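You operate a simulated robot arm through the tools that you are given. There is no shell and no other tool. Be economical: measure what you need, move in short steps, check, and stop when the job is done.

Carry out the task below with a simulated two-armed robot. There is one attempt and no reset: what you move stays moved.

Task
Brush the white patch off the grey plate, then stand the orange tin from the chest on it.
Fine: bolt the chest again; use the yellow brush and put it back; the black tin stays. Set down upright: yellow round brush. What is to be rubbed or washed off counts as gone when no trace of it is left.

It is judged by the outcome, as a careful person would: the job done as asked, and still so three seconds after it is handed in. It fails if anything else is knocked over, pushed out of place, dropped, spilled or broken.

Robot
Two 6-joint arms with two-finger parallel grippers on one trunk, on a base that drives. Base frame: it is fixed to the floor where the robot stands at the start and does not move with it; the origin is under the middle of the robot, x ahead of it, y to its left, z up; the surface under the hand at the start is at about z = 820. Readings come in mm, rad, newtons and seconds.
The left shoulder is at the start at [60, 187, 1147], the right one opposite. With the tool pointing down near the work surface each hand reaches from about 220 to 620 mm from the robot's upright axis, wherever it stands, measured 20 degrees to its own side. Places, roughly: chest lid [800, -100, 900]; green chest bolt [800, 0, 900]; green pads [800, -100, 900]; grey plate [400, 0, 800]; inside of the wood chest [800, -100, 800]; top of the grey plate [400, 0, 800]. Payload 1.57 kg a hand.
Tool frame (each hand has its own): the origin (TCP) lies between the finger pads and is the grasp point; the fingertips stand 30 mm ahead of it; z points along the fingers, y is the line along which they close. Largest opening 110 mm; finger width 24, thickness 12; the body of the gripper, 48 by 112 mm, starts 78 mm behind the TCP.
Orientation is that of the tool frame in the base frame, as a unit quaternion [x, y, z, w]. With the fingers straight down and closing along the base's y, the tool's x points along the base's -x, its y along +y and its z along -z.

Tools
- The arms move only by the tool move_arm. It takes "left_plan", "right_plan" or both (then of equal length, played together; a hand with none holds still); each is a list that holds one entry, the list of rows, each a list of 6 numbers: the shift along the tool's x, y, z in units of 150 mm (1.0 is 150 mm), then the turn, a rotation vector about the tool's x, y, z in units of 60 degrees (1.0 is 60 degrees). In form: [[[dx, dy, dz, ax, ay, az], ...]]. A call has 1 to 20 rows; each row is the pose to reach, as a shift and turn from the pose commanded when the call began, along the tool's axes at that moment. "left_gripper" and "right_gripper" are, for a hand that has rows, the gripper command, from -1 (shut) to 1 (fully open), values between in proportion, set as the call begins (left out, the last holds). A call with a number of a shift or a turn outside -1 to 1 is refused whole. Each row takes 0.2 s and may step no farther than 50 mm and 0.15 rad from the row before; otherwise, or with a gripper value out of range, the whole call is refused. Where a pose cannot be reached the arm comes as near as it can. A force on the tool above 40 N (or 10 N above the force at the start of the call, whichever is more), or a blocked arm, ends the call early, and 0.2 s more pass. The fingers move at their own pace (about 153 mm/s each) and stop on an object; they squeeze with about 39 N. The grip force told is the motor's: it shows also when the fingers shut on nothing. Time passes only in rows, and 0.2 s behind the last, so rows that repeat a pose let the fingers close. The reply holds the time, the measured pose of the TCP, the force on the tool along the base axes, the opening and the grip force, in the units named above and with some noise, with the torque about the TCP (base axes, N m) and any sound that the robot's microphone picked up.
- Cameras (640 x 400 px; columns grow to the right, rows downward): "scene" is now at [10.8, 1.5, 1679.9]; the picture's right is [0.01, -1.00, 0.00], its down [-0.83, -0.01, -0.56] and it looks along [0.56, 0.01, -0.83] (base axes); focal length 269 px, centre (320, 200). "left" rides on the left gripper at [70, -16, -141] in its tool frame; the picture's right is [0.23, 0.97, 0.00], its down [-0.85, 0.20, -0.48] and it looks along [-0.47, 0.11, 0.88] (tool axes); focal length 222 px, centre (320, 200). "right" rides on the right gripper at [70, 16, -141] in its tool frame; the picture's right is [-0.23, 0.97, 0.00], its down [-0.86, -0.20, -0.48] and it looks along [-0.47, -0.11, 0.88] (tool axes); focal length 222 px, centre (320, 200). There is no depth. A picture from a camera that has moved, and an enlarged one, comes with that camera's place and axes in the base frame and with its lens.
- snapshot(camera): a new picture of that camera. It takes no simulated time.
- slide_trunk(by): slides the trunk up (or, below 0, down) by that many mm; the arms and the scene camera ride with it, the base frame stays. It gives what a move gives, with no picture.
- drive_base(legs): drives the robot by 1 to 6 legs, each [ahead, left, turn to the left] in mm, mm and rad, along the robot's own axes; the way and the turn of a leg run together, so that a leg with both is an arc; at most 1500 mm and 3.142 rad a leg. The arms and the cameras ride along, it lands a little off, and it stops where it bumps. It gives what a move gives.
- head_to(pan, tilt): turns the head with the scene camera to pan (to the left, within 1.501 rad either way) and tilt (down, from -0.506 to 1.204), counted from straight ahead of the robot. It gives what a move gives.
- zoom(camera, box): a new picture of the part [left, top, right, bottom] of that camera's present view, enlarged. It takes no simulated time.
- finish_job(): hands the job in; it is judged then, once.

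Go step by step. Nothing tells you exact positions but the pictures and the camera data: compare them with the known pose of the tool, close in by small moves and look again before you grip or let go. The budget is 120 turns and 88 pictures, counting those below and the enlarged ones. Unless the task says otherwise, let go and move clear before handing in, and close with one line.

The tools are called as name(argument=value, ...) on one line, values as JSON. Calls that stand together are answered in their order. move_arm: Moves the arms, as the interface text tells. Its arguments: {"type":"object","properties":{"left_plan":{"type":"array","items":{"type":"array","items":{"type":"array","items":{"type":"number"}}}},"left_gripper":{"type":"number"},"right_plan":{"type":"array","items":{"type":"array","items":{"type":"array","items":{"type":"number"}}}},"right_gripper":{"type":"number"}},"required":[]} The other tools are called the same way: slide_trunk (by) slides the trunk up or down; drive_base (legs) drives the base; head_to (pan, tilt) turns the head that bears the scene camera; snapshot (camera) takes a picture; zoom (camera, box) takes an enlarged picture of a part of a camera's view; finish_job () hands the job in.

At the start:

```text
clock: 0.0
left_position: [474.2, 202.2, 1188.8]
left_tool_rot: [-0.001, 1.0, 0.0, 0.001]
left_force: [-0.1, -0.1, 1.3]
left_torque: [-0.01, 0.01, -0.02]
left_opening: 110.0
left_grasp_force: 0.0
right_position: [350.8, -202.1, 1213.9]
right_tool_rot: [0.001, 1.0, 0.0, -0.001]
right_force: [-0.4, 0.2, 0.4]
right_torque: [-0.03, -0.02, 0.02]
right_opening: 110.0
right_grasp_force: 0.1
trunk travel left (down, up): [-775.0, 215.0]
robot x, y, heading: [1.0, 0.0, 0.004]
head pan, tilt: [0.014, 0.977]
```

scene: 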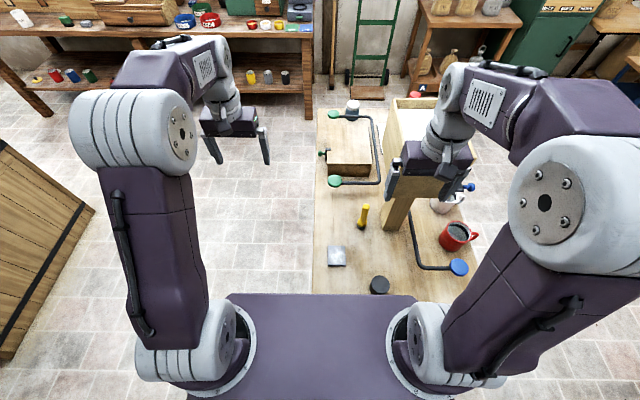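
right: 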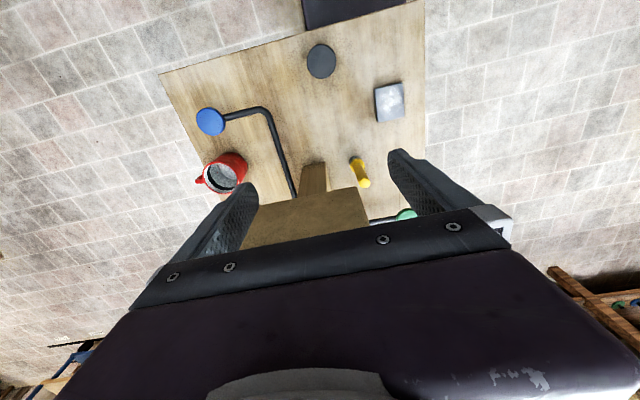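
left: 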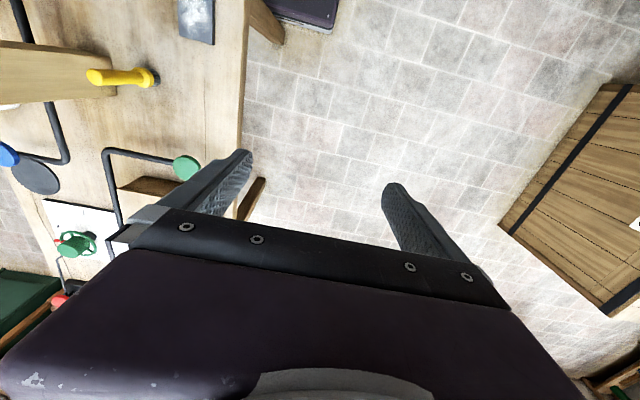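

I see a bench with a grey plate (near), a yellow brush, a chest with green parts and other items. I'll look closer first.

zoom(camera="scene", box=[300, 80, 500, 205])

zoom(camera="scene", box=[300, 180, 500, 305])

```text
3.20 times, centred on (400, 142) of scene
camera zoom: at [10.8, 1.5, 1679.9], right [0.01, -1.0, 0.0], down [-0.83, -0.01, -0.56], along [0.56, 0.01, -0.83], focal length 861 px, centre (64, 384)
```

zoom: 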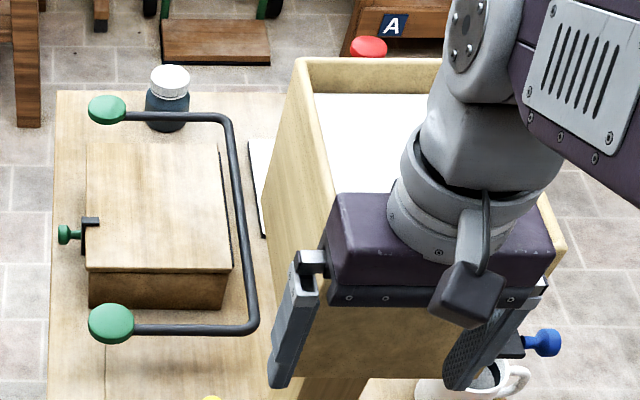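

```text
3.20 times, centred on (400, 242) of scene
camera zoom: at [10.8, 1.5, 1679.9], right [0.01, -1.0, 0.0], down [-0.83, -0.01, -0.56], along [0.56, 0.01, -0.83], focal length 861 px, centre (64, 64)
```

zoom: 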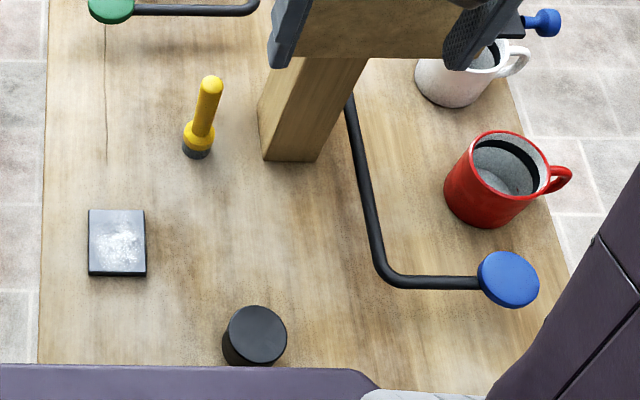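

The bench spans about x≥190 and y from −500 to +30. The brush stands upright near (475,−138), the plate is near (360,−47), and the chest covers x 712–939, y −190…−19. I'll raise the trunk, back off and drive round to the bench's left side, facing it.

slide_trunk(by=120)

drive_base(legs=[[-350, 0, 0], [0, 650, 0], [950, 0, 0], [0, 0, -1.571]])

snapshot(camera="scene")

```text
clock: 1.5
left_position: [474.5, 201.5, 1308.7]
left_tool_rot: [0.0, 1.0, 0.001, 0.0]
left_force: [-0.5, 0.5, -0.3]
left_torque: [-0.01, 0.01, 0.01]
left_opening: 109.7
left_grasp_force: 0.0
right_position: [352.1, -203.2, 1332.3]
right_tool_rot: [0.0, 1.0, 0.0, 0.0]
right_force: [-0.1, 1.2, -0.1]
right_torque: [0.0, -0.02, 0.01]
right_opening: 109.8
right_grasp_force: 0.0
trunk travel left (down, up): [-895.0, 95.0]
robot x, y, heading: [-4.5, 3.3, -0.001]
head pan, tilt: [0.014, 0.977]
```

```text
clock: 15.4
left_position: [785.7, 184.3, 1309.7]
left_tool_rot: [0.713, 0.702, 0.0, 0.0]
left_force: [0.5, -0.3, 0.2]
left_torque: [0.03, -0.02, 0.0]
left_opening: 110.0
left_grasp_force: 0.1
right_position: [383.5, 316.3, 1332.6]
right_tool_rot: [0.712, 0.702, -0.001, 0.0]
right_force: [-0.1, 0.6, -0.5]
right_torque: [0.01, 0.01, -0.02]
right_opening: 110.2
right_grasp_force: 0.0
trunk travel left (down, up): [-895.0, 95.0]
robot x, y, heading: [597.3, 662.2, -1.591]
head pan, tilt: [0.014, 0.977]
```

```text
82 pictures are left
camera scene: at [591.8, 652.9, 1799.9], right [-1.0, 0.0, 0.0], down [0.0, 0.83, -0.56], along [0.0, -0.56, -0.83], focal length 269 px, centre (320, 200)
```

scene: 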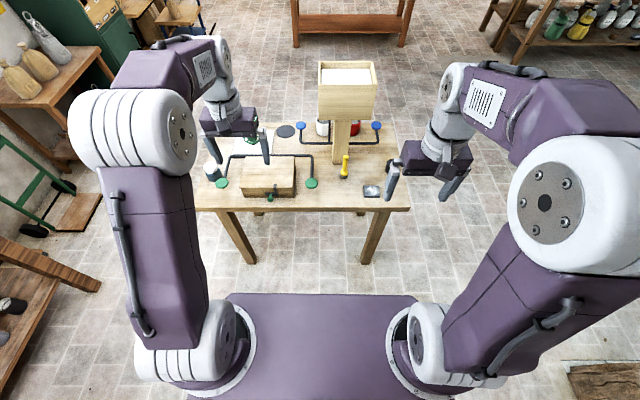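

The bench is now ahead, with the chest in reach of the left hand. I'll drive closer.

drive_base(legs=[[290, 0, 0.02]])

snapshot(camera="scene")

snapshot(camera="left")

```text
clock: 17.4
left_position: [793.5, -107.8, 1310.2]
left_tool_rot: [0.706, 0.708, -0.001, 0.003]
left_force: [0.6, 0.1, 0.6]
left_torque: [0.01, -0.01, 0.0]
left_opening: 110.0
left_grasp_force: 0.0
right_position: [386.6, 14.8, 1333.2]
right_tool_rot: [0.706, 0.708, -0.001, 0.0]
right_force: [-0.1, -0.4, 0.6]
right_torque: [0.0, -0.01, 0.01]
right_opening: 110.0
right_grasp_force: 0.1
trunk travel left (down, up): [-895.0, 95.0]
robot x, y, heading: [587.9, 362.2, -1.572]
head pan, tilt: [0.014, 0.977]
```

```text
81 pictures are left
camera scene: at [589.6, 357.4, 1799.9], right [-1.0, -0.02, 0.0], down [-0.01, 0.83, -0.56], along [0.01, -0.56, -0.83], focal length 269 px, centre (320, 200)
```

scene: 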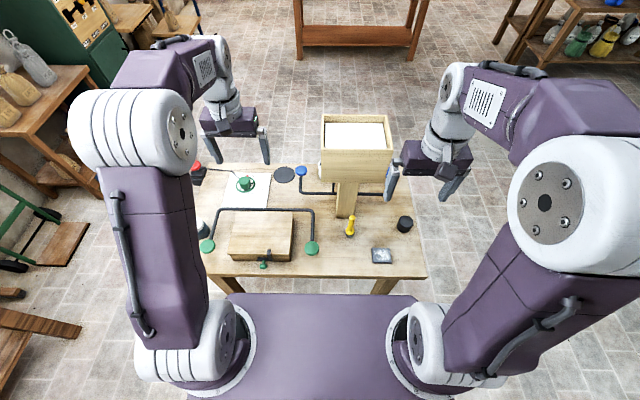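

```text
80 pictures are left
camera left: at [775.5, -36.7, 1451.4], right [0.97, 0.23, 0.0], down [0.2, -0.85, 0.48], along [0.11, -0.47, -0.88], focal length 222 px, centre (320, 200)
```

left: 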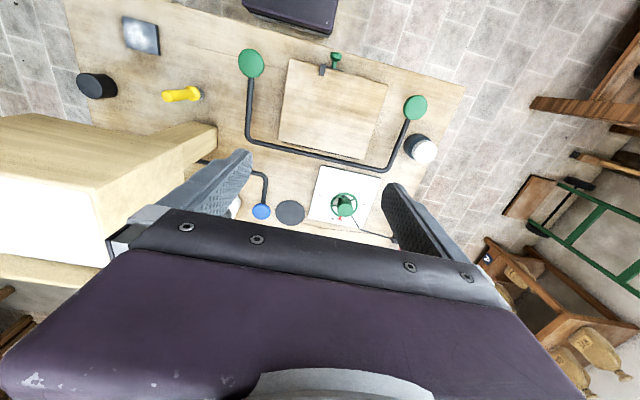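

zoom(camera="left", box=[220, 30, 460, 180])

zoom(camera="scene", box=[180, 160, 340, 280])

zoom(camera="scene", box=[320, 180, 440, 280])

```text
2.67 times, centred on (340, 105) of left
camera zoom: at [775.5, -36.7, 1451.4], right [0.97, 0.23, 0.0], down [0.2, -0.85, 0.48], along [0.11, -0.47, -0.88], focal length 592 px, centre (267, 453)
```

zoom: 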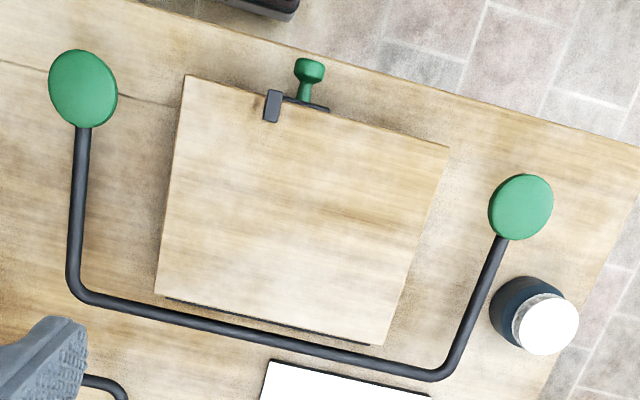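

```text
3.33 times, centred on (260, 220) of scene
camera zoom: at [589.6, 357.4, 1799.9], right [-1.0, -0.02, 0.0], down [-0.01, 0.83, -0.56], along [0.01, -0.56, -0.83], focal length 897 px, centre (520, 133)
```

zoom: 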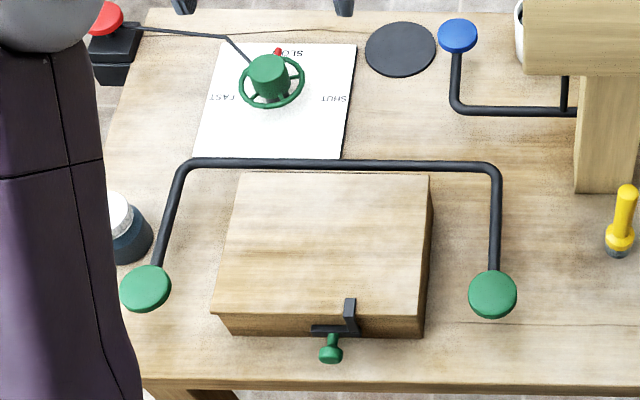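

```text
4.00 times, centred on (380, 230) of scene
camera zoom: at [589.6, 357.4, 1799.9], right [-1.0, -0.02, 0.0], down [-0.01, 0.83, -0.56], along [0.01, -0.56, -0.83], focal length 1076 px, centre (80, 80)
```

zoom: 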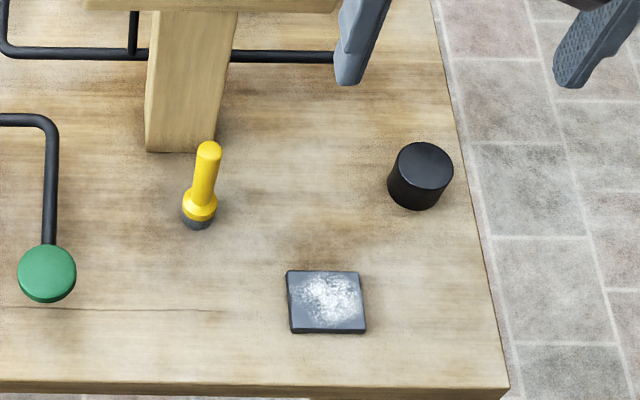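

The layout is clear: the bolt has a knob on the chest's front face, sliding probably along x, with a keeper on the lid. I'll bring the left hand lower in front of it for a close look.

move_arm(left_plan=[[[0.2, 0.014, 0.2, 0, 0, 0], [0.4, 0.028, 0.4, 0, 0, 0], [0.6, 0.042, 0.6, 0, 0, 0], [0.8, 0.056, 0.8, 0, 0, 0], [1, 0.07, 1, 0, 0, 0]]])

move_arm(left_plan=[[[0.1, 0, 0.3, 0, 0, 0], [0.2, 0, 0.5, 0, 0, 0], [0.2, 0, 0.7, 0, 0, 0]]], left_gripper=-0.3)

snapshot(camera="left")

```text
clock: 18.6
left_position: [802.1, 41.3, 1159.1]
left_tool_rot: [0.706, 0.708, 0.0, 0.001]
left_force: [-0.1, -0.6, -0.6]
left_torque: [-0.01, -0.02, 0.01]
left_opening: 110.1
left_grasp_force: 0.1
right_position: [387.4, 14.0, 1333.8]
right_tool_rot: [0.707, 0.707, 0.001, 0.001]
right_force: [0.3, 0.9, 1.2]
right_torque: [0.01, 0.0, 0.02]
right_opening: 110.0
right_grasp_force: 0.1
trunk travel left (down, up): [-895.0, 95.0]
robot x, y, heading: [589.9, 363.6, -1.57]
head pan, tilt: [0.014, 0.977]
```

```text
clock: 19.4
left_position: [803.0, 71.0, 1052.9]
left_tool_rot: [0.705, 0.709, 0.0, 0.001]
left_force: [-0.3, 0.6, 0.2]
left_torque: [-0.02, -0.01, -0.02]
left_opening: 38.4
left_grasp_force: 0.1
right_position: [388.2, 12.1, 1333.2]
right_tool_rot: [0.707, 0.708, 0.0, -0.001]
right_force: [0.4, -0.4, -0.4]
right_torque: [0.02, -0.02, -0.02]
right_opening: 110.1
right_grasp_force: 0.0
trunk travel left (down, up): [-895.0, 95.0]
robot x, y, heading: [585.2, 368.6, -1.565]
head pan, tilt: [0.014, 0.977]
```

```text
76 pictures are left
camera left: at [786.9, 141.6, 1194.2], right [0.97, 0.23, 0.0], down [0.2, -0.85, 0.48], along [0.11, -0.47, -0.88], focal length 222 px, centre (320, 200)
```

left: 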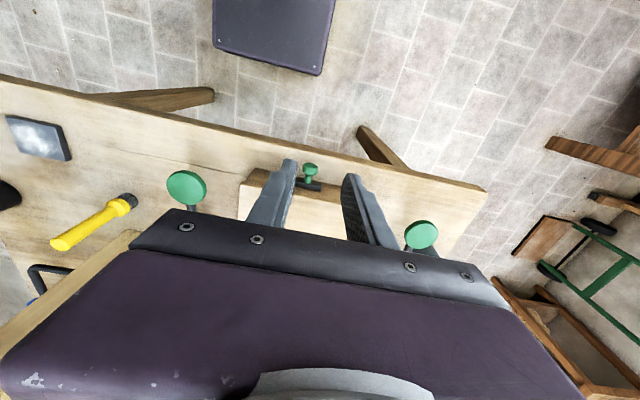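

zoom(camera="left", box=[270, 150, 350, 200])

```text
8.00 times, centred on (310, 175) of left
camera zoom: at [786.9, 141.6, 1194.2], right [0.97, 0.23, 0.0], down [0.2, -0.85, 0.48], along [0.11, -0.47, -0.88], focal length 1777 px, centre (400, 400)
```

zoom: 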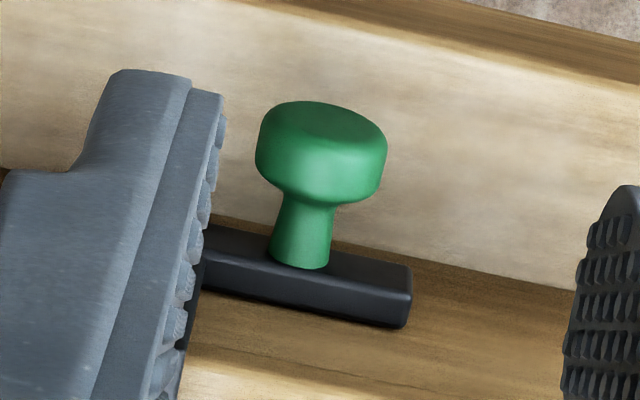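

The bolt is a bar along x with a knob pointing at the robot, knob centre about (800, 18, 868). I'll go down on it with the fingers astride.

move_arm(left_plan=[[[-0.18, -0.01, 0.25, 0, 0, 0], [-0.367, -0.02, 0.5, 0, 0, 0], [-0.367, -0.02, 0.75, 0, 0, 0], [-0.367, -0.02, 0.95, 0, 0, 0]]], left_gripper=0.1)

snapshot(camera="left")

zoom(camera="scene", box=[200, 200, 320, 275])

```text
clock: 20.4
left_position: [802.9, 15.9, 909.4]
left_tool_rot: [0.706, 0.708, 0.001, 0.0]
left_force: [0.2, 0.7, 1.2]
left_torque: [-0.01, -0.01, -0.01]
left_opening: 60.5
left_grasp_force: 0.0
right_position: [387.1, 12.2, 1333.2]
right_tool_rot: [0.707, 0.707, 0.0, 0.0]
right_force: [0.1, -1.0, 0.7]
right_torque: [0.01, -0.03, 0.0]
right_opening: 110.0
right_grasp_force: 0.0
trunk travel left (down, up): [-895.0, 95.0]
robot x, y, heading: [585.4, 366.5, -1.572]
head pan, tilt: [0.014, 0.977]
```

```text
74 pictures are left
camera left: at [785.8, 85.5, 1051.7], right [0.97, 0.23, 0.0], down [0.2, -0.85, 0.48], along [0.11, -0.47, -0.88], focal length 222 px, centre (320, 200)
```

left: 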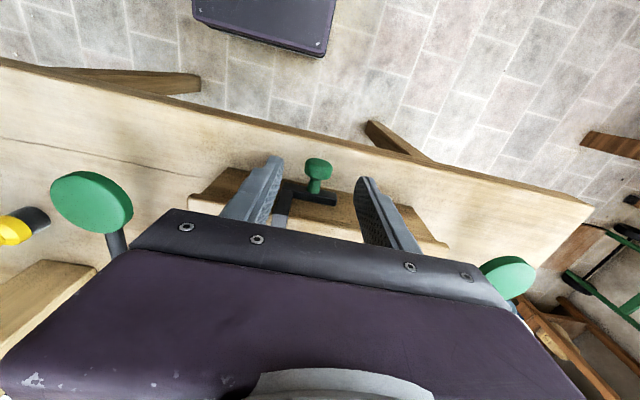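

```text
5.33 times, centred on (260, 238) of scene
camera zoom: at [590.0, 353.6, 1799.9], right [-1.0, -0.02, 0.0], down [-0.01, 0.83, -0.56], along [0.01, -0.56, -0.83], focal length 1435 px, centre (640, 0)
```

zoom: 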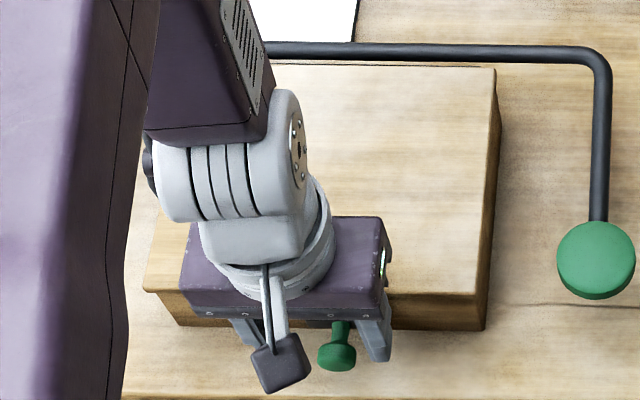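

move_arm(left_plan=[[[0.03, -0.02, 0.14, 0, 0, 0], [0.03, -0.02, 0.28, 0, 0, 0]]])

move_arm(left_plan=[[[0, 0, 0, 0, 0, 0], [0, 0, 0, 0, 0, 0], [0, 0, 0, 0, 0, 0]]], left_gripper=-1)

zoom(camera="left", box=[220, 120, 420, 245])

```text
clock: 21.0
left_position: [800.6, 19.0, 868.5]
left_tool_rot: [0.706, 0.708, 0.0, 0.001]
left_force: [-0.1, 0.0, 0.1]
left_torque: [-0.01, 0.01, 0.0]
left_opening: 60.4
left_grasp_force: 0.0
right_position: [388.0, 10.5, 1334.0]
right_tool_rot: [0.706, 0.708, 0.0, 0.0]
right_force: [-0.7, -0.2, 0.3]
right_torque: [-0.03, 0.02, -0.01]
right_opening: 109.7
right_grasp_force: 0.0
trunk travel left (down, up): [-895.0, 95.0]
robot x, y, heading: [586.1, 363.8, -1.572]
head pan, tilt: [0.014, 0.977]
```

```text
clock: 21.8
left_position: [801.6, 19.3, 868.2]
left_tool_rot: [0.705, 0.709, -0.001, 0.001]
left_force: [11.9, -1.6, 1.3]
left_torque: [-0.33, -0.18, 0.15]
left_opening: 25.7
left_grasp_force: 37.1
right_position: [389.7, 12.3, 1332.8]
right_tool_rot: [0.706, 0.708, -0.001, 0.0]
right_force: [0.7, -0.5, -0.4]
right_torque: [0.03, 0.0, 0.0]
right_opening: 109.7
right_grasp_force: 0.0
trunk travel left (down, up): [-895.0, 95.0]
robot x, y, heading: [589.9, 365.7, -1.57]
head pan, tilt: [0.014, 0.977]
```

```text
3.20 times, centred on (320, 182) of left
camera zoom: at [784.8, 89.5, 1009.7], right [0.97, 0.23, 0.0], down [0.2, -0.85, 0.48], along [0.11, -0.47, -0.88], focal length 711 px, centre (320, 256)
```

zoom: 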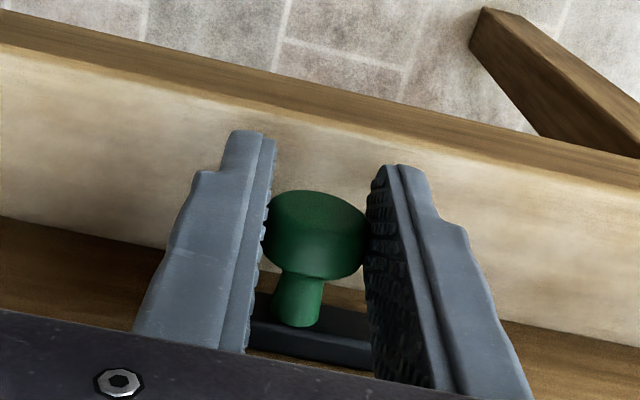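

The knob is gripped. I'll slide it toward +x in small steps and watch the force.

move_arm(left_plan=[[[0, 0.05, 0, 0, 0, 0], [0, 0.1, 0, 0, 0, 0], [0, 0.15, 0, 0, 0, 0]]])

```text
clock: 22.6
left_position: [820.7, 18.3, 866.9]
left_tool_rot: [0.707, 0.708, 0.001, 0.0]
left_force: [1.1, -2.4, -14.3]
left_torque: [-0.41, 0.1, -0.08]
left_opening: 25.7
left_grasp_force: 36.6
right_position: [388.4, 10.3, 1331.8]
right_tool_rot: [0.706, 0.708, 0.0, -0.001]
right_force: [0.7, -0.2, -0.1]
right_torque: [-0.03, 0.01, 0.01]
right_opening: 110.1
right_grasp_force: 0.0
trunk travel left (down, up): [-895.0, 95.0]
robot x, y, heading: [590.2, 364.5, -1.566]
head pan, tilt: [0.014, 0.977]
```

It moved about 20 mm with low force along x. I'll continue until it stops.

move_arm(left_plan=[[[0, 0.05, 0, 0, 0, 0], [0, 0.1, 0, 0, 0, 0], [0, 0.13, 0, 0, 0, 0]]])

zoom(camera="left", box=[200, 120, 400, 245])

zoom(camera="scene", box=[180, 200, 340, 300])

```text
clock: 23.4
left_position: [838.1, 19.6, 867.9]
left_tool_rot: [0.706, 0.708, 0.002, 0.0]
left_force: [-19.6, -1.7, -21.5]
left_torque: [0.14, 0.15, 0.03]
left_opening: 25.8
left_grasp_force: 36.9
right_position: [383.9, 9.2, 1332.0]
right_tool_rot: [0.706, 0.708, 0.002, 0.0]
right_force: [0.7, 0.2, 0.0]
right_torque: [-0.01, 0.01, 0.02]
right_opening: 109.8
right_grasp_force: 0.1
trunk travel left (down, up): [-895.0, 95.0]
robot x, y, heading: [588.3, 367.3, -1.569]
head pan, tilt: [0.014, 0.977]
```

```text
3.20 times, centred on (300, 182) of left
camera zoom: at [819.7, 88.6, 1010.5], right [0.97, 0.23, 0.0], down [0.2, -0.86, 0.48], along [0.11, -0.46, -0.88], focal length 711 px, centre (384, 256)
```

zoom: 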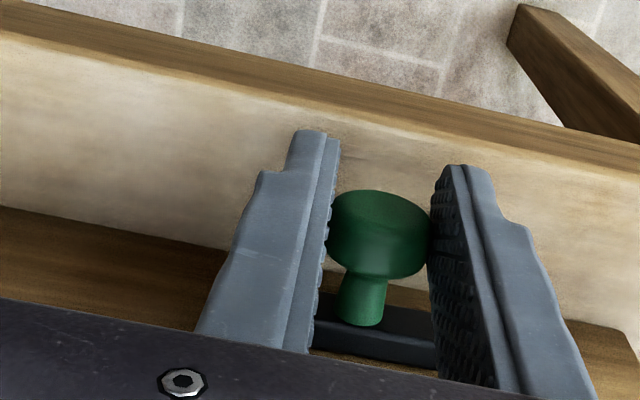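

```text
4.00 times, centred on (260, 250) of scene
camera zoom: at [585.7, 350.2, 1799.7], right [-1.0, -0.02, 0.0], down [-0.01, 0.83, -0.56], along [0.01, -0.56, -0.83], focal length 1076 px, centre (560, 0)
```

zoom: 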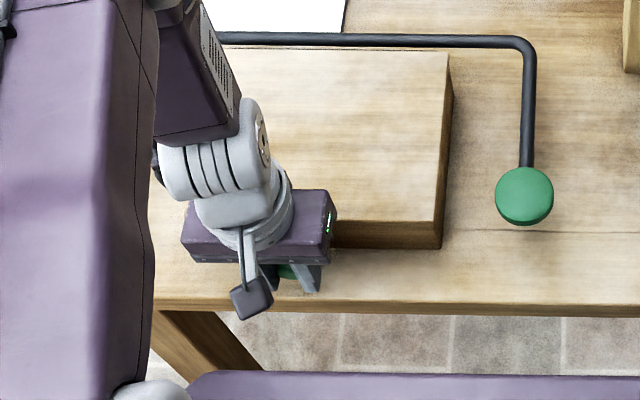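

The bolt moved about 38 mm and seems to be at its stop. I'll let go, rise and look.

move_arm(left_plan=[[[0, -0.02, 0, 0, 0, 0], [0, -0.02, 0, 0, 0, 0], [0.05, -0.02, -0.25, 0, 0, 0], [0.3, -0.02, -0.4, 0, 0, 0], [0.5, 0, -0.6, 0, 0, 0], [0.5, 0, -0.9, 0, 0, 0]]], left_gripper=0.1)

zoom(camera="left", box=[220, 120, 380, 220])

zoom(camera="scene", box=[180, 180, 340, 280])

```text
clock: 24.8
left_position: [839.2, 97.0, 1005.1]
left_tool_rot: [0.706, 0.709, 0.0, 0.003]
left_force: [-0.6, 0.3, 0.6]
left_torque: [0.01, -0.03, -0.01]
left_opening: 60.5
left_grasp_force: 0.2
right_position: [386.4, 12.7, 1333.0]
right_tool_rot: [0.707, 0.707, 0.0, 0.0]
right_force: [-0.7, 0.4, 0.6]
right_torque: [-0.01, -0.02, -0.02]
right_opening: 110.2
right_grasp_force: 0.1
trunk travel left (down, up): [-895.0, 95.0]
robot x, y, heading: [588.2, 364.8, -1.57]
head pan, tilt: [0.014, 0.977]
```

```text
4.00 times, centred on (300, 170) of left
camera zoom: at [821.2, 166.9, 1146.4], right [0.97, 0.23, 0.0], down [0.2, -0.85, 0.48], along [0.11, -0.47, -0.88], focal length 888 px, centre (400, 320)
```

zoom: 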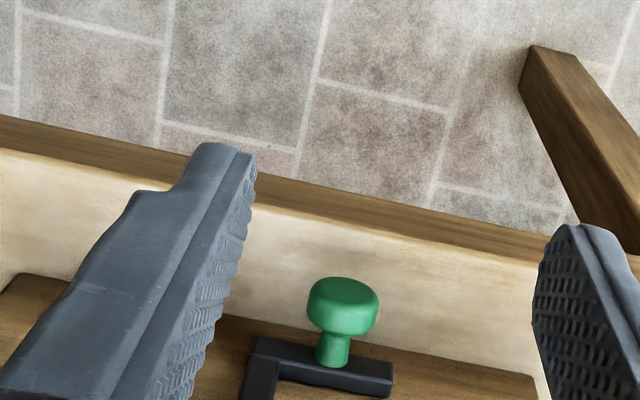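

```text
4.00 times, centred on (260, 230) of scene
camera zoom: at [588.3, 354.9, 1799.8], right [-1.0, -0.02, 0.0], down [-0.01, 0.83, -0.56], along [0.01, -0.56, -0.83], focal length 1076 px, centre (560, 80)
```

zoom: 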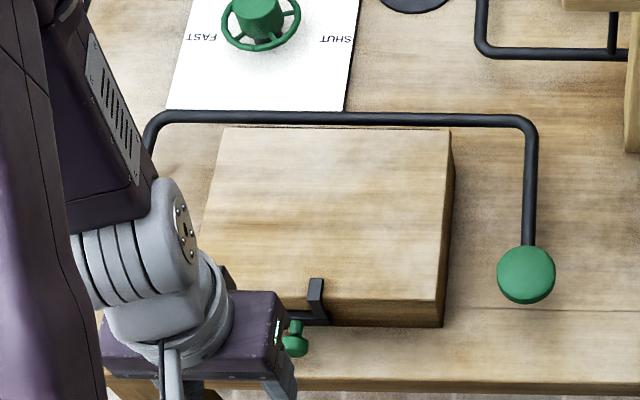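

The hook piece moved together with the knob. I need a close view from above to see whether the lid is free.

move_arm(left_plan=[[[-0.15, 0.2, -0.2, 0, 0, 0], [-0.25, 0.45, -0.4, 0, 0, 0], [-0.3, 0.6, -0.5, 0, 0, 0]]], left_gripper=1)

zoom(camera="left", box=[200, 100, 360, 200])

zoom(camera="scene", box=[220, 230, 300, 280])

```text
refused: row 2 steps farther than a row can; nothing moved
```

```text
4.00 times, centred on (280, 150) of left
camera zoom: at [821.2, 166.9, 1146.4], right [0.97, 0.23, 0.0], down [0.2, -0.85, 0.48], along [0.11, -0.47, -0.88], focal length 888 px, centre (480, 400)
```

zoom: 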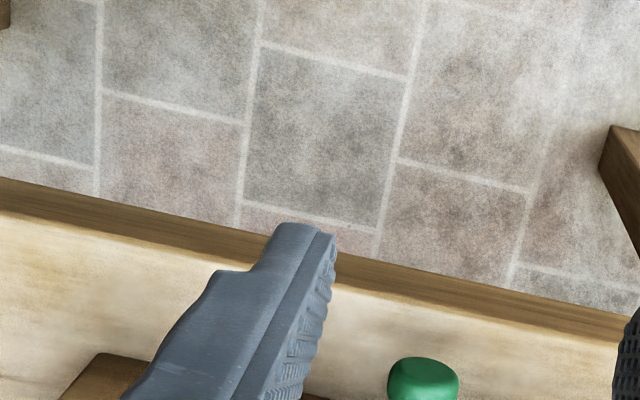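

```text
8.00 times, centred on (260, 255) of scene
camera zoom: at [588.3, 354.9, 1799.8], right [-1.0, -0.02, 0.0], down [-0.01, 0.83, -0.56], along [0.01, -0.56, -0.83], focal length 2153 px, centre (800, -240)
```

zoom: 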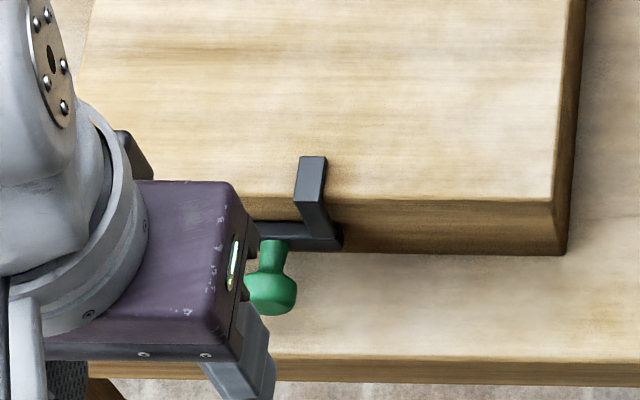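

The state of the bolt is unclear, but the pads (near one about (630,−38,900)) look like pedals for the lid. I'll bring the right hand over the near pad, fingers shut, and try a gentle press.

move_arm(right_plan=[[[0, 0.2, 0.2, 0, 0, 0], [0, 0.4, 0.4, 0, 0, 0], [0, 0.6, 0.6, 0, 0, 0], [0, 0.8, 0.8, 0, 0, 0], [0, 1, 1, 0, 0, 0]]], right_gripper=-1, left_plan=[[[0, 0.1, -0.2, 0, 0, 0], [0.1, 0.2, -0.4, 0, 0, 0], [0.1, 0.3, -0.6, 0, 0, 0], [0.1, 0.4, -0.8, 0, 0, 0], [0.1, 0.5, -0.8, 0, 0, 0]]])

move_arm(right_plan=[[[-0.07, 0.16, 0.2, 0, 0, 0], [-0.14, 0.32, 0.4, 0, 0, 0], [-0.21, 0.48, 0.6, 0, 0, 0], [-0.28, 0.63, 0.8, 0, 0, 0], [-0.28, 0.63, 1, 0, 0, 0]]])

snapshot(camera="scene")

snapshot(camera="right")

```text
clock: 26.0
left_position: [915.8, 111.4, 1124.2]
left_tool_rot: [0.706, 0.708, 0.0, 0.0]
left_force: [0.6, 0.5, 0.1]
left_torque: [0.0, 0.03, -0.01]
left_opening: 60.6
left_grasp_force: 0.0
right_position: [537.7, 12.9, 1184.3]
right_tool_rot: [0.707, 0.708, -0.001, 0.0]
right_force: [-0.1, -0.8, 0.5]
right_torque: [0.04, 0.02, -0.03]
right_opening: 0.0
right_grasp_force: 21.5
trunk travel left (down, up): [-895.0, 95.0]
robot x, y, heading: [588.8, 361.4, -1.573]
head pan, tilt: [0.014, 0.977]
```

```text
clock: 27.2
left_position: [913.8, 109.5, 1124.5]
left_tool_rot: [0.706, 0.709, 0.001, 0.001]
left_force: [0.3, 0.2, -0.1]
left_torque: [0.01, -0.03, -0.02]
left_opening: 60.6
left_grasp_force: 0.1
right_position: [631.1, -30.5, 1032.3]
right_tool_rot: [0.707, 0.707, 0.0, 0.0]
right_force: [-0.2, 0.3, 0.4]
right_torque: [0.01, 0.01, 0.03]
right_opening: 0.1
right_grasp_force: 21.0
trunk travel left (down, up): [-895.0, 95.0]
robot x, y, heading: [590.8, 361.3, -1.567]
head pan, tilt: [0.014, 0.977]
```

```text
65 pictures are left
camera scene: at [590.3, 352.5, 1799.9], right [-1.0, -0.02, 0.0], down [-0.01, 0.83, -0.56], along [0.01, -0.56, -0.83], focal length 269 px, centre (320, 200)
```

scene: 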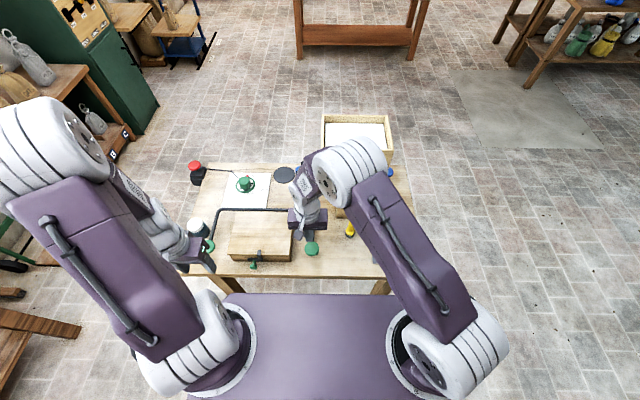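

```text
64 pictures are left
camera right: at [646.5, 38.6, 1173.2], right [0.97, -0.23, 0.0], down [-0.2, -0.86, 0.48], along [-0.11, -0.47, -0.88], focal length 222 px, centre (320, 200)
```

right: 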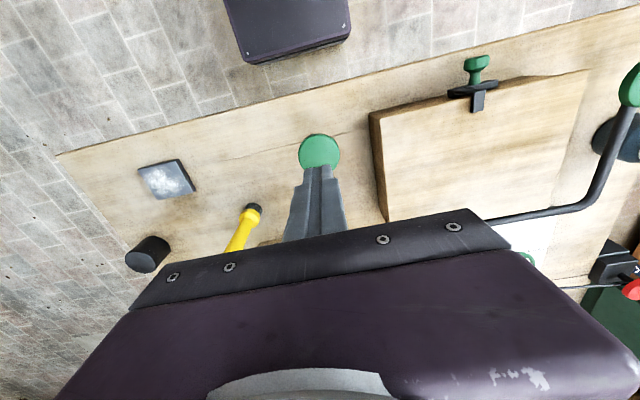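

zoom(camera="right", box=[420, 40, 540, 115])

move_arm(right_plan=[[[-0.07, -0.03, 0.3, 0, 0, 0], [-0.07, -0.03, 0.56, 0, 0, 0], [-0.07, -0.03, 0.64, 0, 0, 0], [-0.07, -0.03, 0.7, 0, 0, 0], [-0.07, -0.03, 0.74, 0, 0, 0]]])

```text
5.33 times, centred on (480, 78) of right
camera zoom: at [646.5, 38.6, 1173.2], right [0.97, -0.23, 0.0], down [-0.2, -0.86, 0.48], along [-0.11, -0.47, -0.88], focal length 1185 px, centre (-533, 853)
```

zoom: 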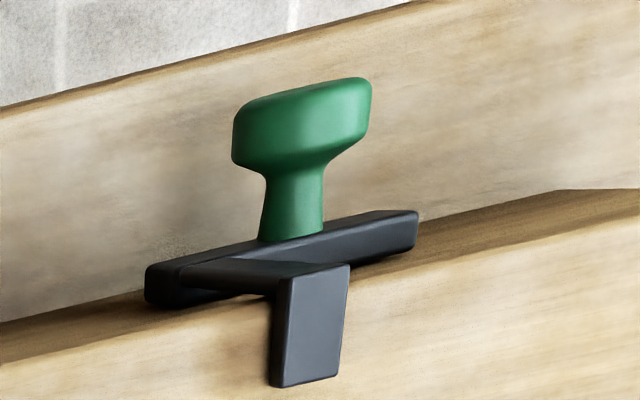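

```text
clock: 28.4
left_position: [913.4, 110.9, 1126.0]
left_tool_rot: [0.706, 0.708, 0.0, 0.001]
left_force: [0.8, -0.2, 0.1]
left_torque: [0.01, 0.0, -0.01]
left_opening: 60.3
left_grasp_force: 0.0
right_position: [627.2, -39.7, 920.8]
right_tool_rot: [0.707, 0.708, 0.0, 0.0]
right_force: [-2.1, 1.0, 3.8]
right_torque: [-0.03, 0.04, -0.02]
right_opening: 0.0
right_grasp_force: 21.8
trunk travel left (down, up): [-895.0, 95.0]
robot x, y, heading: [589.1, 361.7, -1.569]
head pan, tilt: [0.014, 0.977]
```

The fingertips are on the pad with little force. I'll press on in small steps and look.

move_arm(right_plan=[[[0, 0, 0.05, 0, 0, 0], [0, 0, 0.1, 0, 0, 0], [0, 0, 0.15, 0, 0, 0]]])

zoom(camera="scene", box=[180, 180, 340, 280])

```text
clock: 29.2
left_position: [914.0, 111.3, 1125.5]
left_tool_rot: [0.706, 0.708, 0.0, 0.001]
left_force: [-0.4, 0.2, 0.9]
left_torque: [0.01, 0.05, -0.02]
left_opening: 60.7
left_grasp_force: 0.1
right_position: [626.2, -39.2, 900.1]
right_tool_rot: [0.706, 0.708, 0.001, 0.0]
right_force: [0.3, -0.6, 2.0]
right_torque: [0.02, 0.0, -0.01]
right_opening: 0.0
right_grasp_force: 21.4
trunk travel left (down, up): [-895.0, 95.0]
robot x, y, heading: [589.8, 364.5, -1.57]
head pan, tilt: [0.014, 0.977]
```

```text
4.00 times, centred on (260, 230) of scene
camera zoom: at [590.0, 354.1, 1799.9], right [-1.0, -0.02, 0.0], down [-0.01, 0.83, -0.56], along [0.01, -0.56, -0.83], focal length 1076 px, centre (560, 80)
```

zoom: 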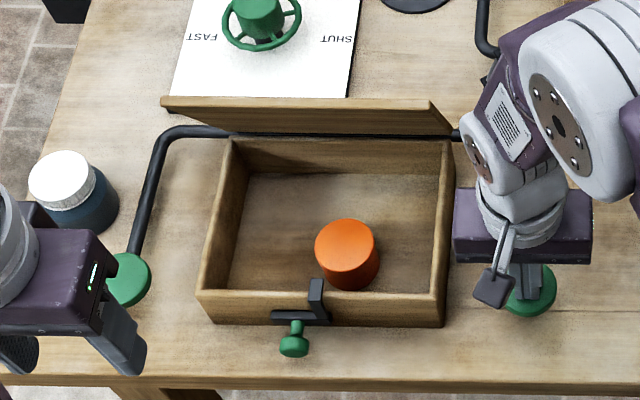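

The pad works: the lid opens and the orange tin stands inside at about (801,−83), some 56 mm wide. I'll press further so the lid opens wider, watching force.

move_arm(right_plan=[[[0, 0, 0.05, 0, 0, 0], [0, 0, 0.1, 0, 0, 0], [0, 0, 0.15, 0, 0, 0]]])

zoom(camera="scene", box=[180, 180, 340, 280])

```text
clock: 29.8
left_position: [912.5, 113.9, 1126.1]
left_tool_rot: [0.706, 0.709, 0.0, 0.002]
left_force: [-0.4, 0.1, 0.2]
left_torque: [0.0, -0.02, -0.01]
left_opening: 60.5
left_grasp_force: 0.0
right_position: [626.8, -38.4, 890.9]
right_tool_rot: [0.706, 0.709, 0.001, 0.0]
right_force: [-1.5, 8.2, 22.1]
right_torque: [0.03, 0.05, 0.0]
right_opening: 0.0
right_grasp_force: 21.9
trunk travel left (down, up): [-895.0, 95.0]
robot x, y, heading: [594.8, 364.4, -1.567]
head pan, tilt: [0.014, 0.977]
stopped in row 2 (right hand): the force on the tool passed its limit at 50 N (the readings are from after the stop); the commanded pose is now the measured one
```

```text
4.00 times, centred on (260, 230) of scene
camera zoom: at [588.6, 357.8, 1800.0], right [-1.0, -0.02, 0.0], down [-0.01, 0.83, -0.56], along [0.01, -0.56, -0.83], focal length 1076 px, centre (560, 80)
```

zoom: 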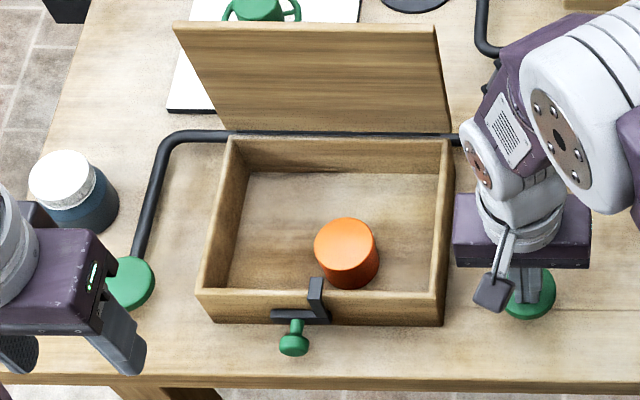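

The lid is fully open. The right hand holds the pad while the left goes over the tin.

move_arm(left_plan=[[[-0.17, -0.19, 0.05, 0, 0, 0], [-0.35, -0.38, 0.1, 0, 0, 0], [-0.53, -0.57, 0.2, 0, 0, 0], [-0.7, -0.75, 0.3, 0, 0, 0]]], left_gripper=0.85)

move_arm(left_plan=[[[-0.2, 0, 0.1, 0, 0, 0], [-0.4, 0, 0.25, 0, 0, 0], [-0.61, 0, 0.45, 0, 0, 0]]])

snapshot(camera="left")

zoom(camera="scene", box=[180, 180, 340, 280])

```text
clock: 30.8
left_position: [801.7, 8.2, 1081.3]
left_tool_rot: [0.706, 0.708, -0.001, 0.004]
left_force: [0.0, 0.3, 0.2]
left_torque: [-0.02, -0.01, 0.01]
left_opening: 101.8
left_grasp_force: 0.0
right_position: [626.8, -38.0, 889.5]
right_tool_rot: [0.707, 0.707, -0.001, 0.0]
right_force: [-2.8, 6.7, 24.1]
right_torque: [0.39, 0.08, -0.07]
right_opening: 0.0
right_grasp_force: 21.5
trunk travel left (down, up): [-895.0, 95.0]
robot x, y, heading: [589.9, 363.9, -1.571]
head pan, tilt: [0.014, 0.977]
```

```text
clock: 31.6
left_position: [800.9, -83.9, 1014.1]
left_tool_rot: [0.706, 0.709, 0.0, 0.002]
left_force: [0.1, 0.5, 0.1]
left_torque: [-0.03, -0.02, -0.01]
left_opening: 101.9
left_grasp_force: 0.1
right_position: [625.5, -38.1, 890.9]
right_tool_rot: [0.706, 0.708, -0.001, 0.0]
right_force: [-3.3, 6.3, 28.3]
right_torque: [0.48, 0.1, 0.0]
right_opening: 0.0
right_grasp_force: 21.1
trunk travel left (down, up): [-895.0, 95.0]
robot x, y, heading: [588.7, 362.3, -1.571]
head pan, tilt: [0.014, 0.977]
```

```text
60 pictures are left
camera left: at [784.8, -13.2, 1155.8], right [0.97, 0.23, 0.0], down [0.2, -0.85, 0.48], along [0.11, -0.47, -0.88], focal length 222 px, centre (320, 200)
```

left: 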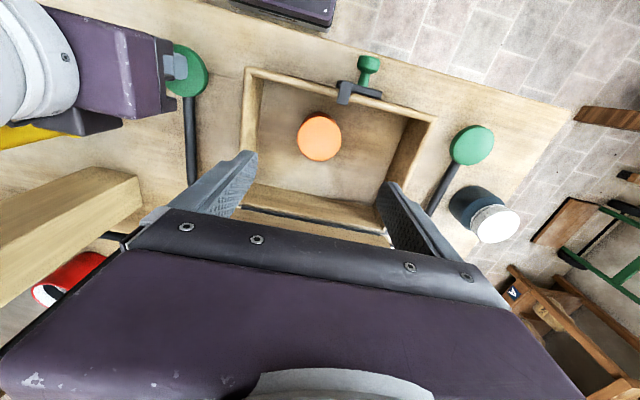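

```text
4.00 times, centred on (260, 230) of scene
camera zoom: at [588.7, 358.7, 1800.1], right [-1.0, -0.02, 0.0], down [-0.01, 0.83, -0.56], along [0.01, -0.56, -0.83], focal length 1076 px, centre (560, 80)
```

zoom: 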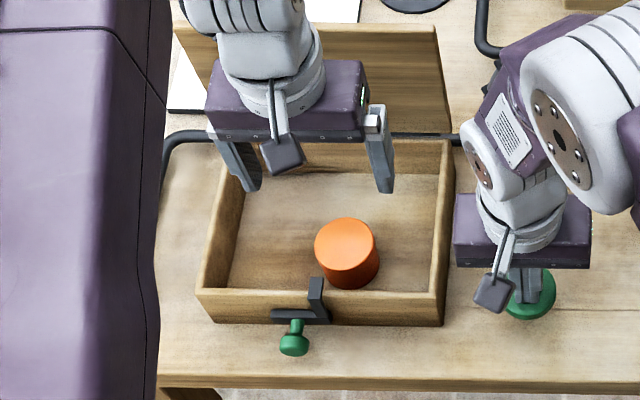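

move_arm(left_plan=[[[0.02, -0.005, 0.3, 0, 0, 0], [0.02, -0.005, 0.6, 0, 0, 0], [0.02, -0.005, 0.8, 0, 0, 0], [0.02, -0.005, 0.9, 0, 0, 0], [0.02, -0.005, 0.97, 0, 0, 0]]])

snapshot(camera="left")

```text
clock: 32.8
left_position: [801.5, -82.5, 868.5]
left_tool_rot: [0.706, 0.709, 0.001, 0.003]
left_force: [-1.6, -0.7, -0.7]
left_torque: [0.03, 0.03, 0.02]
left_opening: 101.7
left_grasp_force: 0.0
right_position: [625.6, -39.2, 891.3]
right_tool_rot: [0.706, 0.708, -0.001, 0.001]
right_force: [-3.8, 4.2, 31.5]
right_torque: [0.34, 0.1, 0.03]
right_opening: 0.0
right_grasp_force: 21.1
trunk travel left (down, up): [-895.0, 95.0]
robot x, y, heading: [585.8, 362.9, -1.571]
head pan, tilt: [0.014, 0.977]
```

```text
58 pictures are left
camera left: at [784.7, -11.0, 1010.2], right [0.97, 0.23, 0.0], down [0.2, -0.85, 0.48], along [0.11, -0.47, -0.88], focal length 222 px, centre (320, 200)
```

left: 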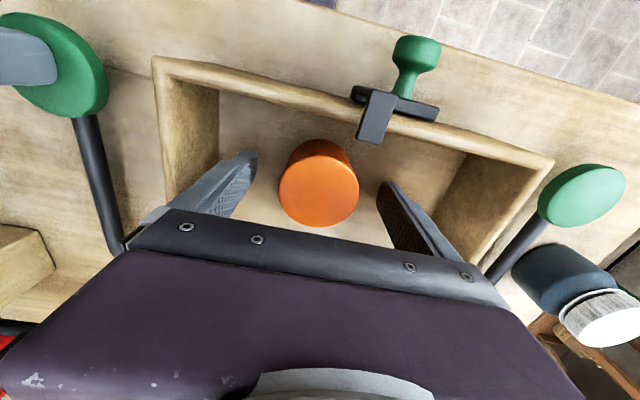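

move_arm(left_plan=[[[0.03, -0.01, 0.01, 0, 0, 0], [0.03, -0.01, 0.01, 0, 0, 0], [0.03, -0.01, 0.01, 0, 0, 0], [0.03, -0.01, 0.01, 0, 0, 0]]], left_gripper=-1)

move_arm(left_plan=[[[0, 0, -0.1, 0, 0, 0], [0, 0, -0.3, 0, 0, 0], [0, 0, -0.6, 0, 0, 0], [0, 0, -0.9, 0, 0, 0]]])

snapshot(camera="left")

```text
clock: 33.8
left_position: [800.1, -77.4, 867.6]
left_tool_rot: [0.706, 0.708, -0.001, 0.003]
left_force: [1.7, -4.0, 9.5]
left_torque: [0.01, 0.0, -0.01]
left_opening: 54.6
left_grasp_force: 38.6
right_position: [626.2, -38.8, 890.3]
right_tool_rot: [0.707, 0.708, -0.001, 0.002]
right_force: [-2.9, 2.7, 29.8]
right_torque: [0.29, 0.07, -0.03]
right_opening: 0.0
right_grasp_force: 21.2
trunk travel left (down, up): [-895.0, 95.0]
robot x, y, heading: [591.3, 365.9, -1.566]
head pan, tilt: [0.014, 0.977]
```

```text
clock: 34.8
left_position: [800.0, -72.8, 1003.7]
left_tool_rot: [0.706, 0.708, 0.001, 0.002]
left_force: [0.6, -1.1, -2.0]
left_torque: [-0.01, -0.02, -0.01]
left_opening: 54.5
left_grasp_force: 38.7
right_position: [625.3, -38.1, 890.8]
right_tool_rot: [0.707, 0.707, -0.001, 0.002]
right_force: [-3.1, 2.9, 33.9]
right_torque: [0.23, 0.09, 0.04]
right_opening: 0.0
right_grasp_force: 21.3
trunk travel left (down, up): [-895.0, 95.0]
robot x, y, heading: [588.9, 364.3, -1.572]
head pan, tilt: [0.014, 0.977]
```

```text
57 pictures are left
camera left: at [782.2, -3.8, 1145.2], right [0.97, 0.23, 0.0], down [0.2, -0.85, 0.48], along [0.11, -0.47, -0.88], focal length 222 px, centre (320, 200)
```

left: 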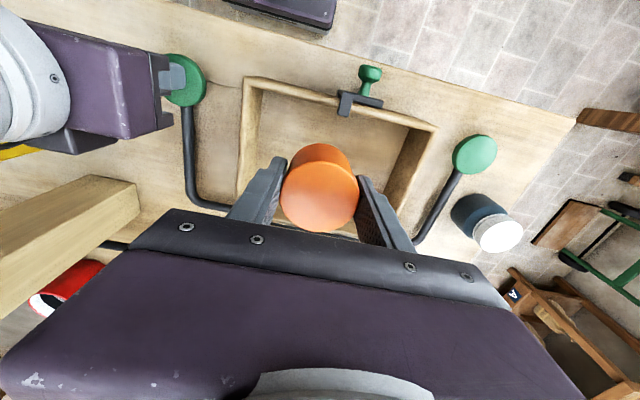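

The tin is held. I'll bring it clear toward the robot, then let the pad up slowly so the lid closes gently.

move_arm(left_plan=[[[0.2, 0, -0.1, 0, 0, 0], [0.45, 0.1, -0.2, 0, 0, 0], [0.7, 0.2, -0.3, 0, 0, 0], [0.95, 0.3, -0.4, 0, 0, 0]]])

move_arm(right_plan=[[[0, 0, -0.04, 0, 0, 0], [0, 0, -0.08, 0, 0, 0], [0, 0, -0.12, 0, 0, 0], [0, 0, -0.16, 0, 0, 0], [0, 0, -0.2, 0, 0, 0], [0, 0, -0.24, 0, 0, 0], [0, 0, -0.28, 0, 0, 0], [0, 0, -0.5, 0, 0, 0], [0, 0, -0.8, 0, 0, 0]]])

snapshot(camera="scene")

snapshot(camera="right")

```text
clock: 35.8
left_position: [844.4, 66.4, 1062.4]
left_tool_rot: [0.707, 0.708, -0.001, 0.002]
left_force: [-0.5, 0.5, -1.3]
left_torque: [-0.01, 0.01, 0.01]
left_opening: 54.5
left_grasp_force: 39.1
right_position: [627.3, -38.3, 890.0]
right_tool_rot: [0.707, 0.708, -0.002, 0.001]
right_force: [-4.8, 2.5, 35.9]
right_torque: [0.17, 0.12, 0.13]
right_opening: 0.1
right_grasp_force: 21.1
trunk travel left (down, up): [-895.0, 95.0]
robot x, y, heading: [590.9, 360.6, -1.568]
head pan, tilt: [0.014, 0.977]
```

```text
clock: 37.8
left_position: [844.7, 64.0, 1062.8]
left_tool_rot: [0.706, 0.708, 0.0, 0.001]
left_force: [0.1, 0.1, -0.5]
left_torque: [-0.01, 0.01, 0.0]
left_opening: 54.6
left_grasp_force: 38.9
right_position: [626.3, -38.2, 1008.9]
right_tool_rot: [0.706, 0.708, 0.001, 0.0]
right_force: [0.3, 0.5, 0.3]
right_torque: [0.01, 0.0, 0.0]
right_opening: 0.0
right_grasp_force: 20.7
trunk travel left (down, up): [-895.0, 95.0]
robot x, y, heading: [590.1, 364.7, -1.575]
head pan, tilt: [0.014, 0.977]
```

```text
56 pictures are left
camera scene: at [589.5, 355.1, 1799.8], right [-1.0, -0.02, 0.0], down [-0.01, 0.83, -0.56], along [0.01, -0.56, -0.83], focal length 269 px, centre (320, 200)
```

scene: 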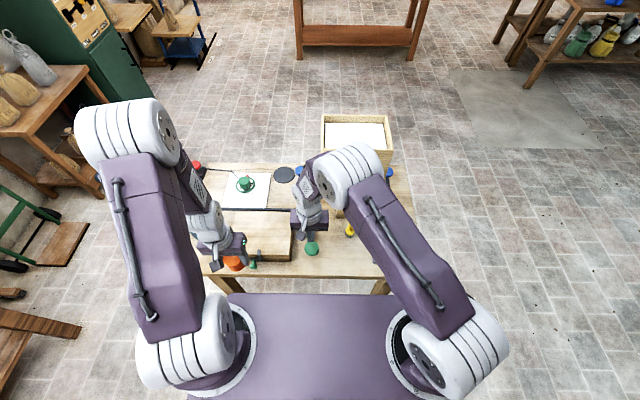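

```text
55 pictures are left
camera right: at [642.2, 30.2, 1149.9], right [0.97, -0.22, 0.0], down [-0.2, -0.86, 0.48], along [-0.11, -0.47, -0.88], focal length 222 px, centre (320, 200)
```

right: 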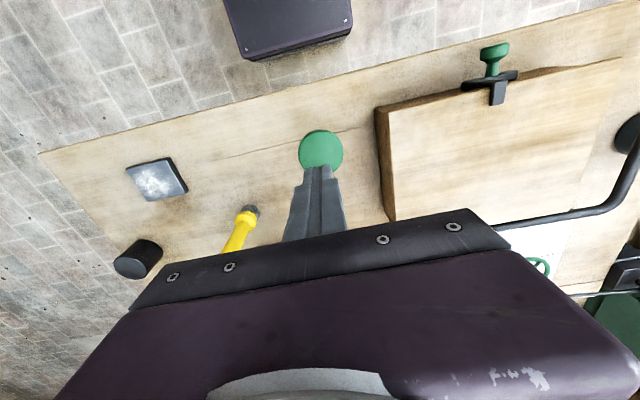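

The lid is closed again. Next comes the brush at about (480,−137), near the overhanging hopper, so I'll approach with the right hand tilted back about 34° and the fingers astride it.

move_arm(right_plan=[[[-0.07, -0.24, 0, 0, -0.143, 0], [-0.14, -0.48, 0, 0, -0.286, 0], [-0.21, -0.72, 0, 0, -0.429, 0], [-0.287, -0.973, 0, 0, -0.572, 0]]], right_gripper=0.15)

snapshot(camera="right")

snapshot(camera="scene")

```text
clock: 38.8
left_position: [843.1, 63.5, 1060.6]
left_tool_rot: [0.706, 0.708, -0.001, 0.001]
left_force: [-0.8, -0.7, -1.3]
left_torque: [0.01, 0.0, -0.01]
left_opening: 54.7
left_grasp_force: 38.3
right_position: [515.3, -108.6, 1021.5]
right_tool_rot: [0.685, 0.683, -0.187, 0.17]
right_force: [0.5, -0.3, -1.1]
right_torque: [-0.03, 0.05, -0.05]
right_opening: 63.3
right_grasp_force: 0.1
right hand out of reach, approached as far as the arm can: row 2, 3, 4
trunk travel left (down, up): [-895.0, 95.0]
robot x, y, heading: [590.7, 361.4, -1.571]
head pan, tilt: [0.014, 0.977]
```

```text
54 pictures are left
camera right: at [533.4, 20.1, 1111.5], right [0.97, -0.2, 0.09], down [-0.18, -0.51, 0.84], along [-0.13, -0.84, -0.53], focal length 222 px, centre (320, 200)
```

right: 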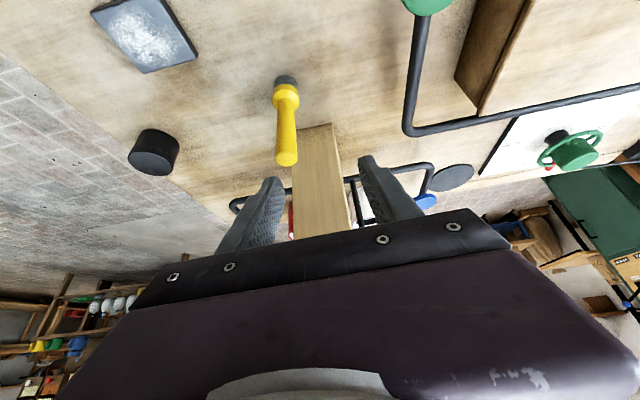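

```text
53 pictures are left
camera scene: at [588.4, 352.1, 1799.9], right [-1.0, -0.02, 0.0], down [-0.01, 0.83, -0.56], along [0.01, -0.56, -0.83], focal length 269 px, centre (320, 200)
```

scene: 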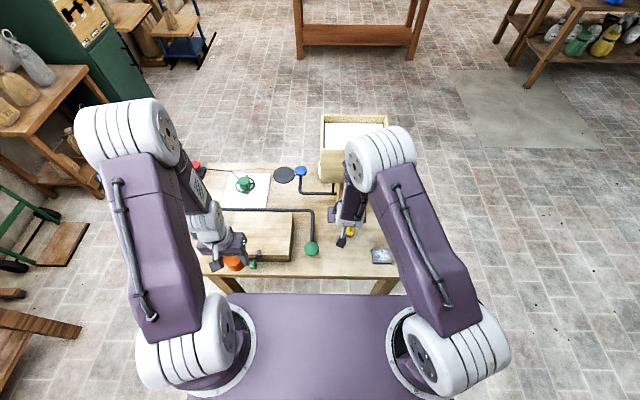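

The tilt is partly limited by reach here. I'll test a small advance along the fingers to see how it follows.

move_arm(right_plan=[[[0, 0, 0.1, 0, 0, 0], [0, 0, 0.2, 0, 0, 0]]])

```text
clock: 39.4
left_position: [844.0, 62.1, 1061.6]
left_tool_rot: [0.706, 0.708, 0.0, 0.0]
left_force: [-1.0, 0.2, -1.0]
left_torque: [0.01, 0.04, 0.0]
left_opening: 54.7
left_grasp_force: 39.2
right_position: [516.2, -123.2, 997.3]
right_tool_rot: [0.682, 0.686, -0.187, 0.17]
right_force: [0.2, -0.7, 0.6]
right_torque: [-0.04, 0.03, 0.0]
right_opening: 63.4
right_grasp_force: 0.0
trunk travel left (down, up): [-895.0, 95.0]
robot x, y, heading: [588.6, 364.3, -1.568]
head pan, tilt: [0.014, 0.977]
```

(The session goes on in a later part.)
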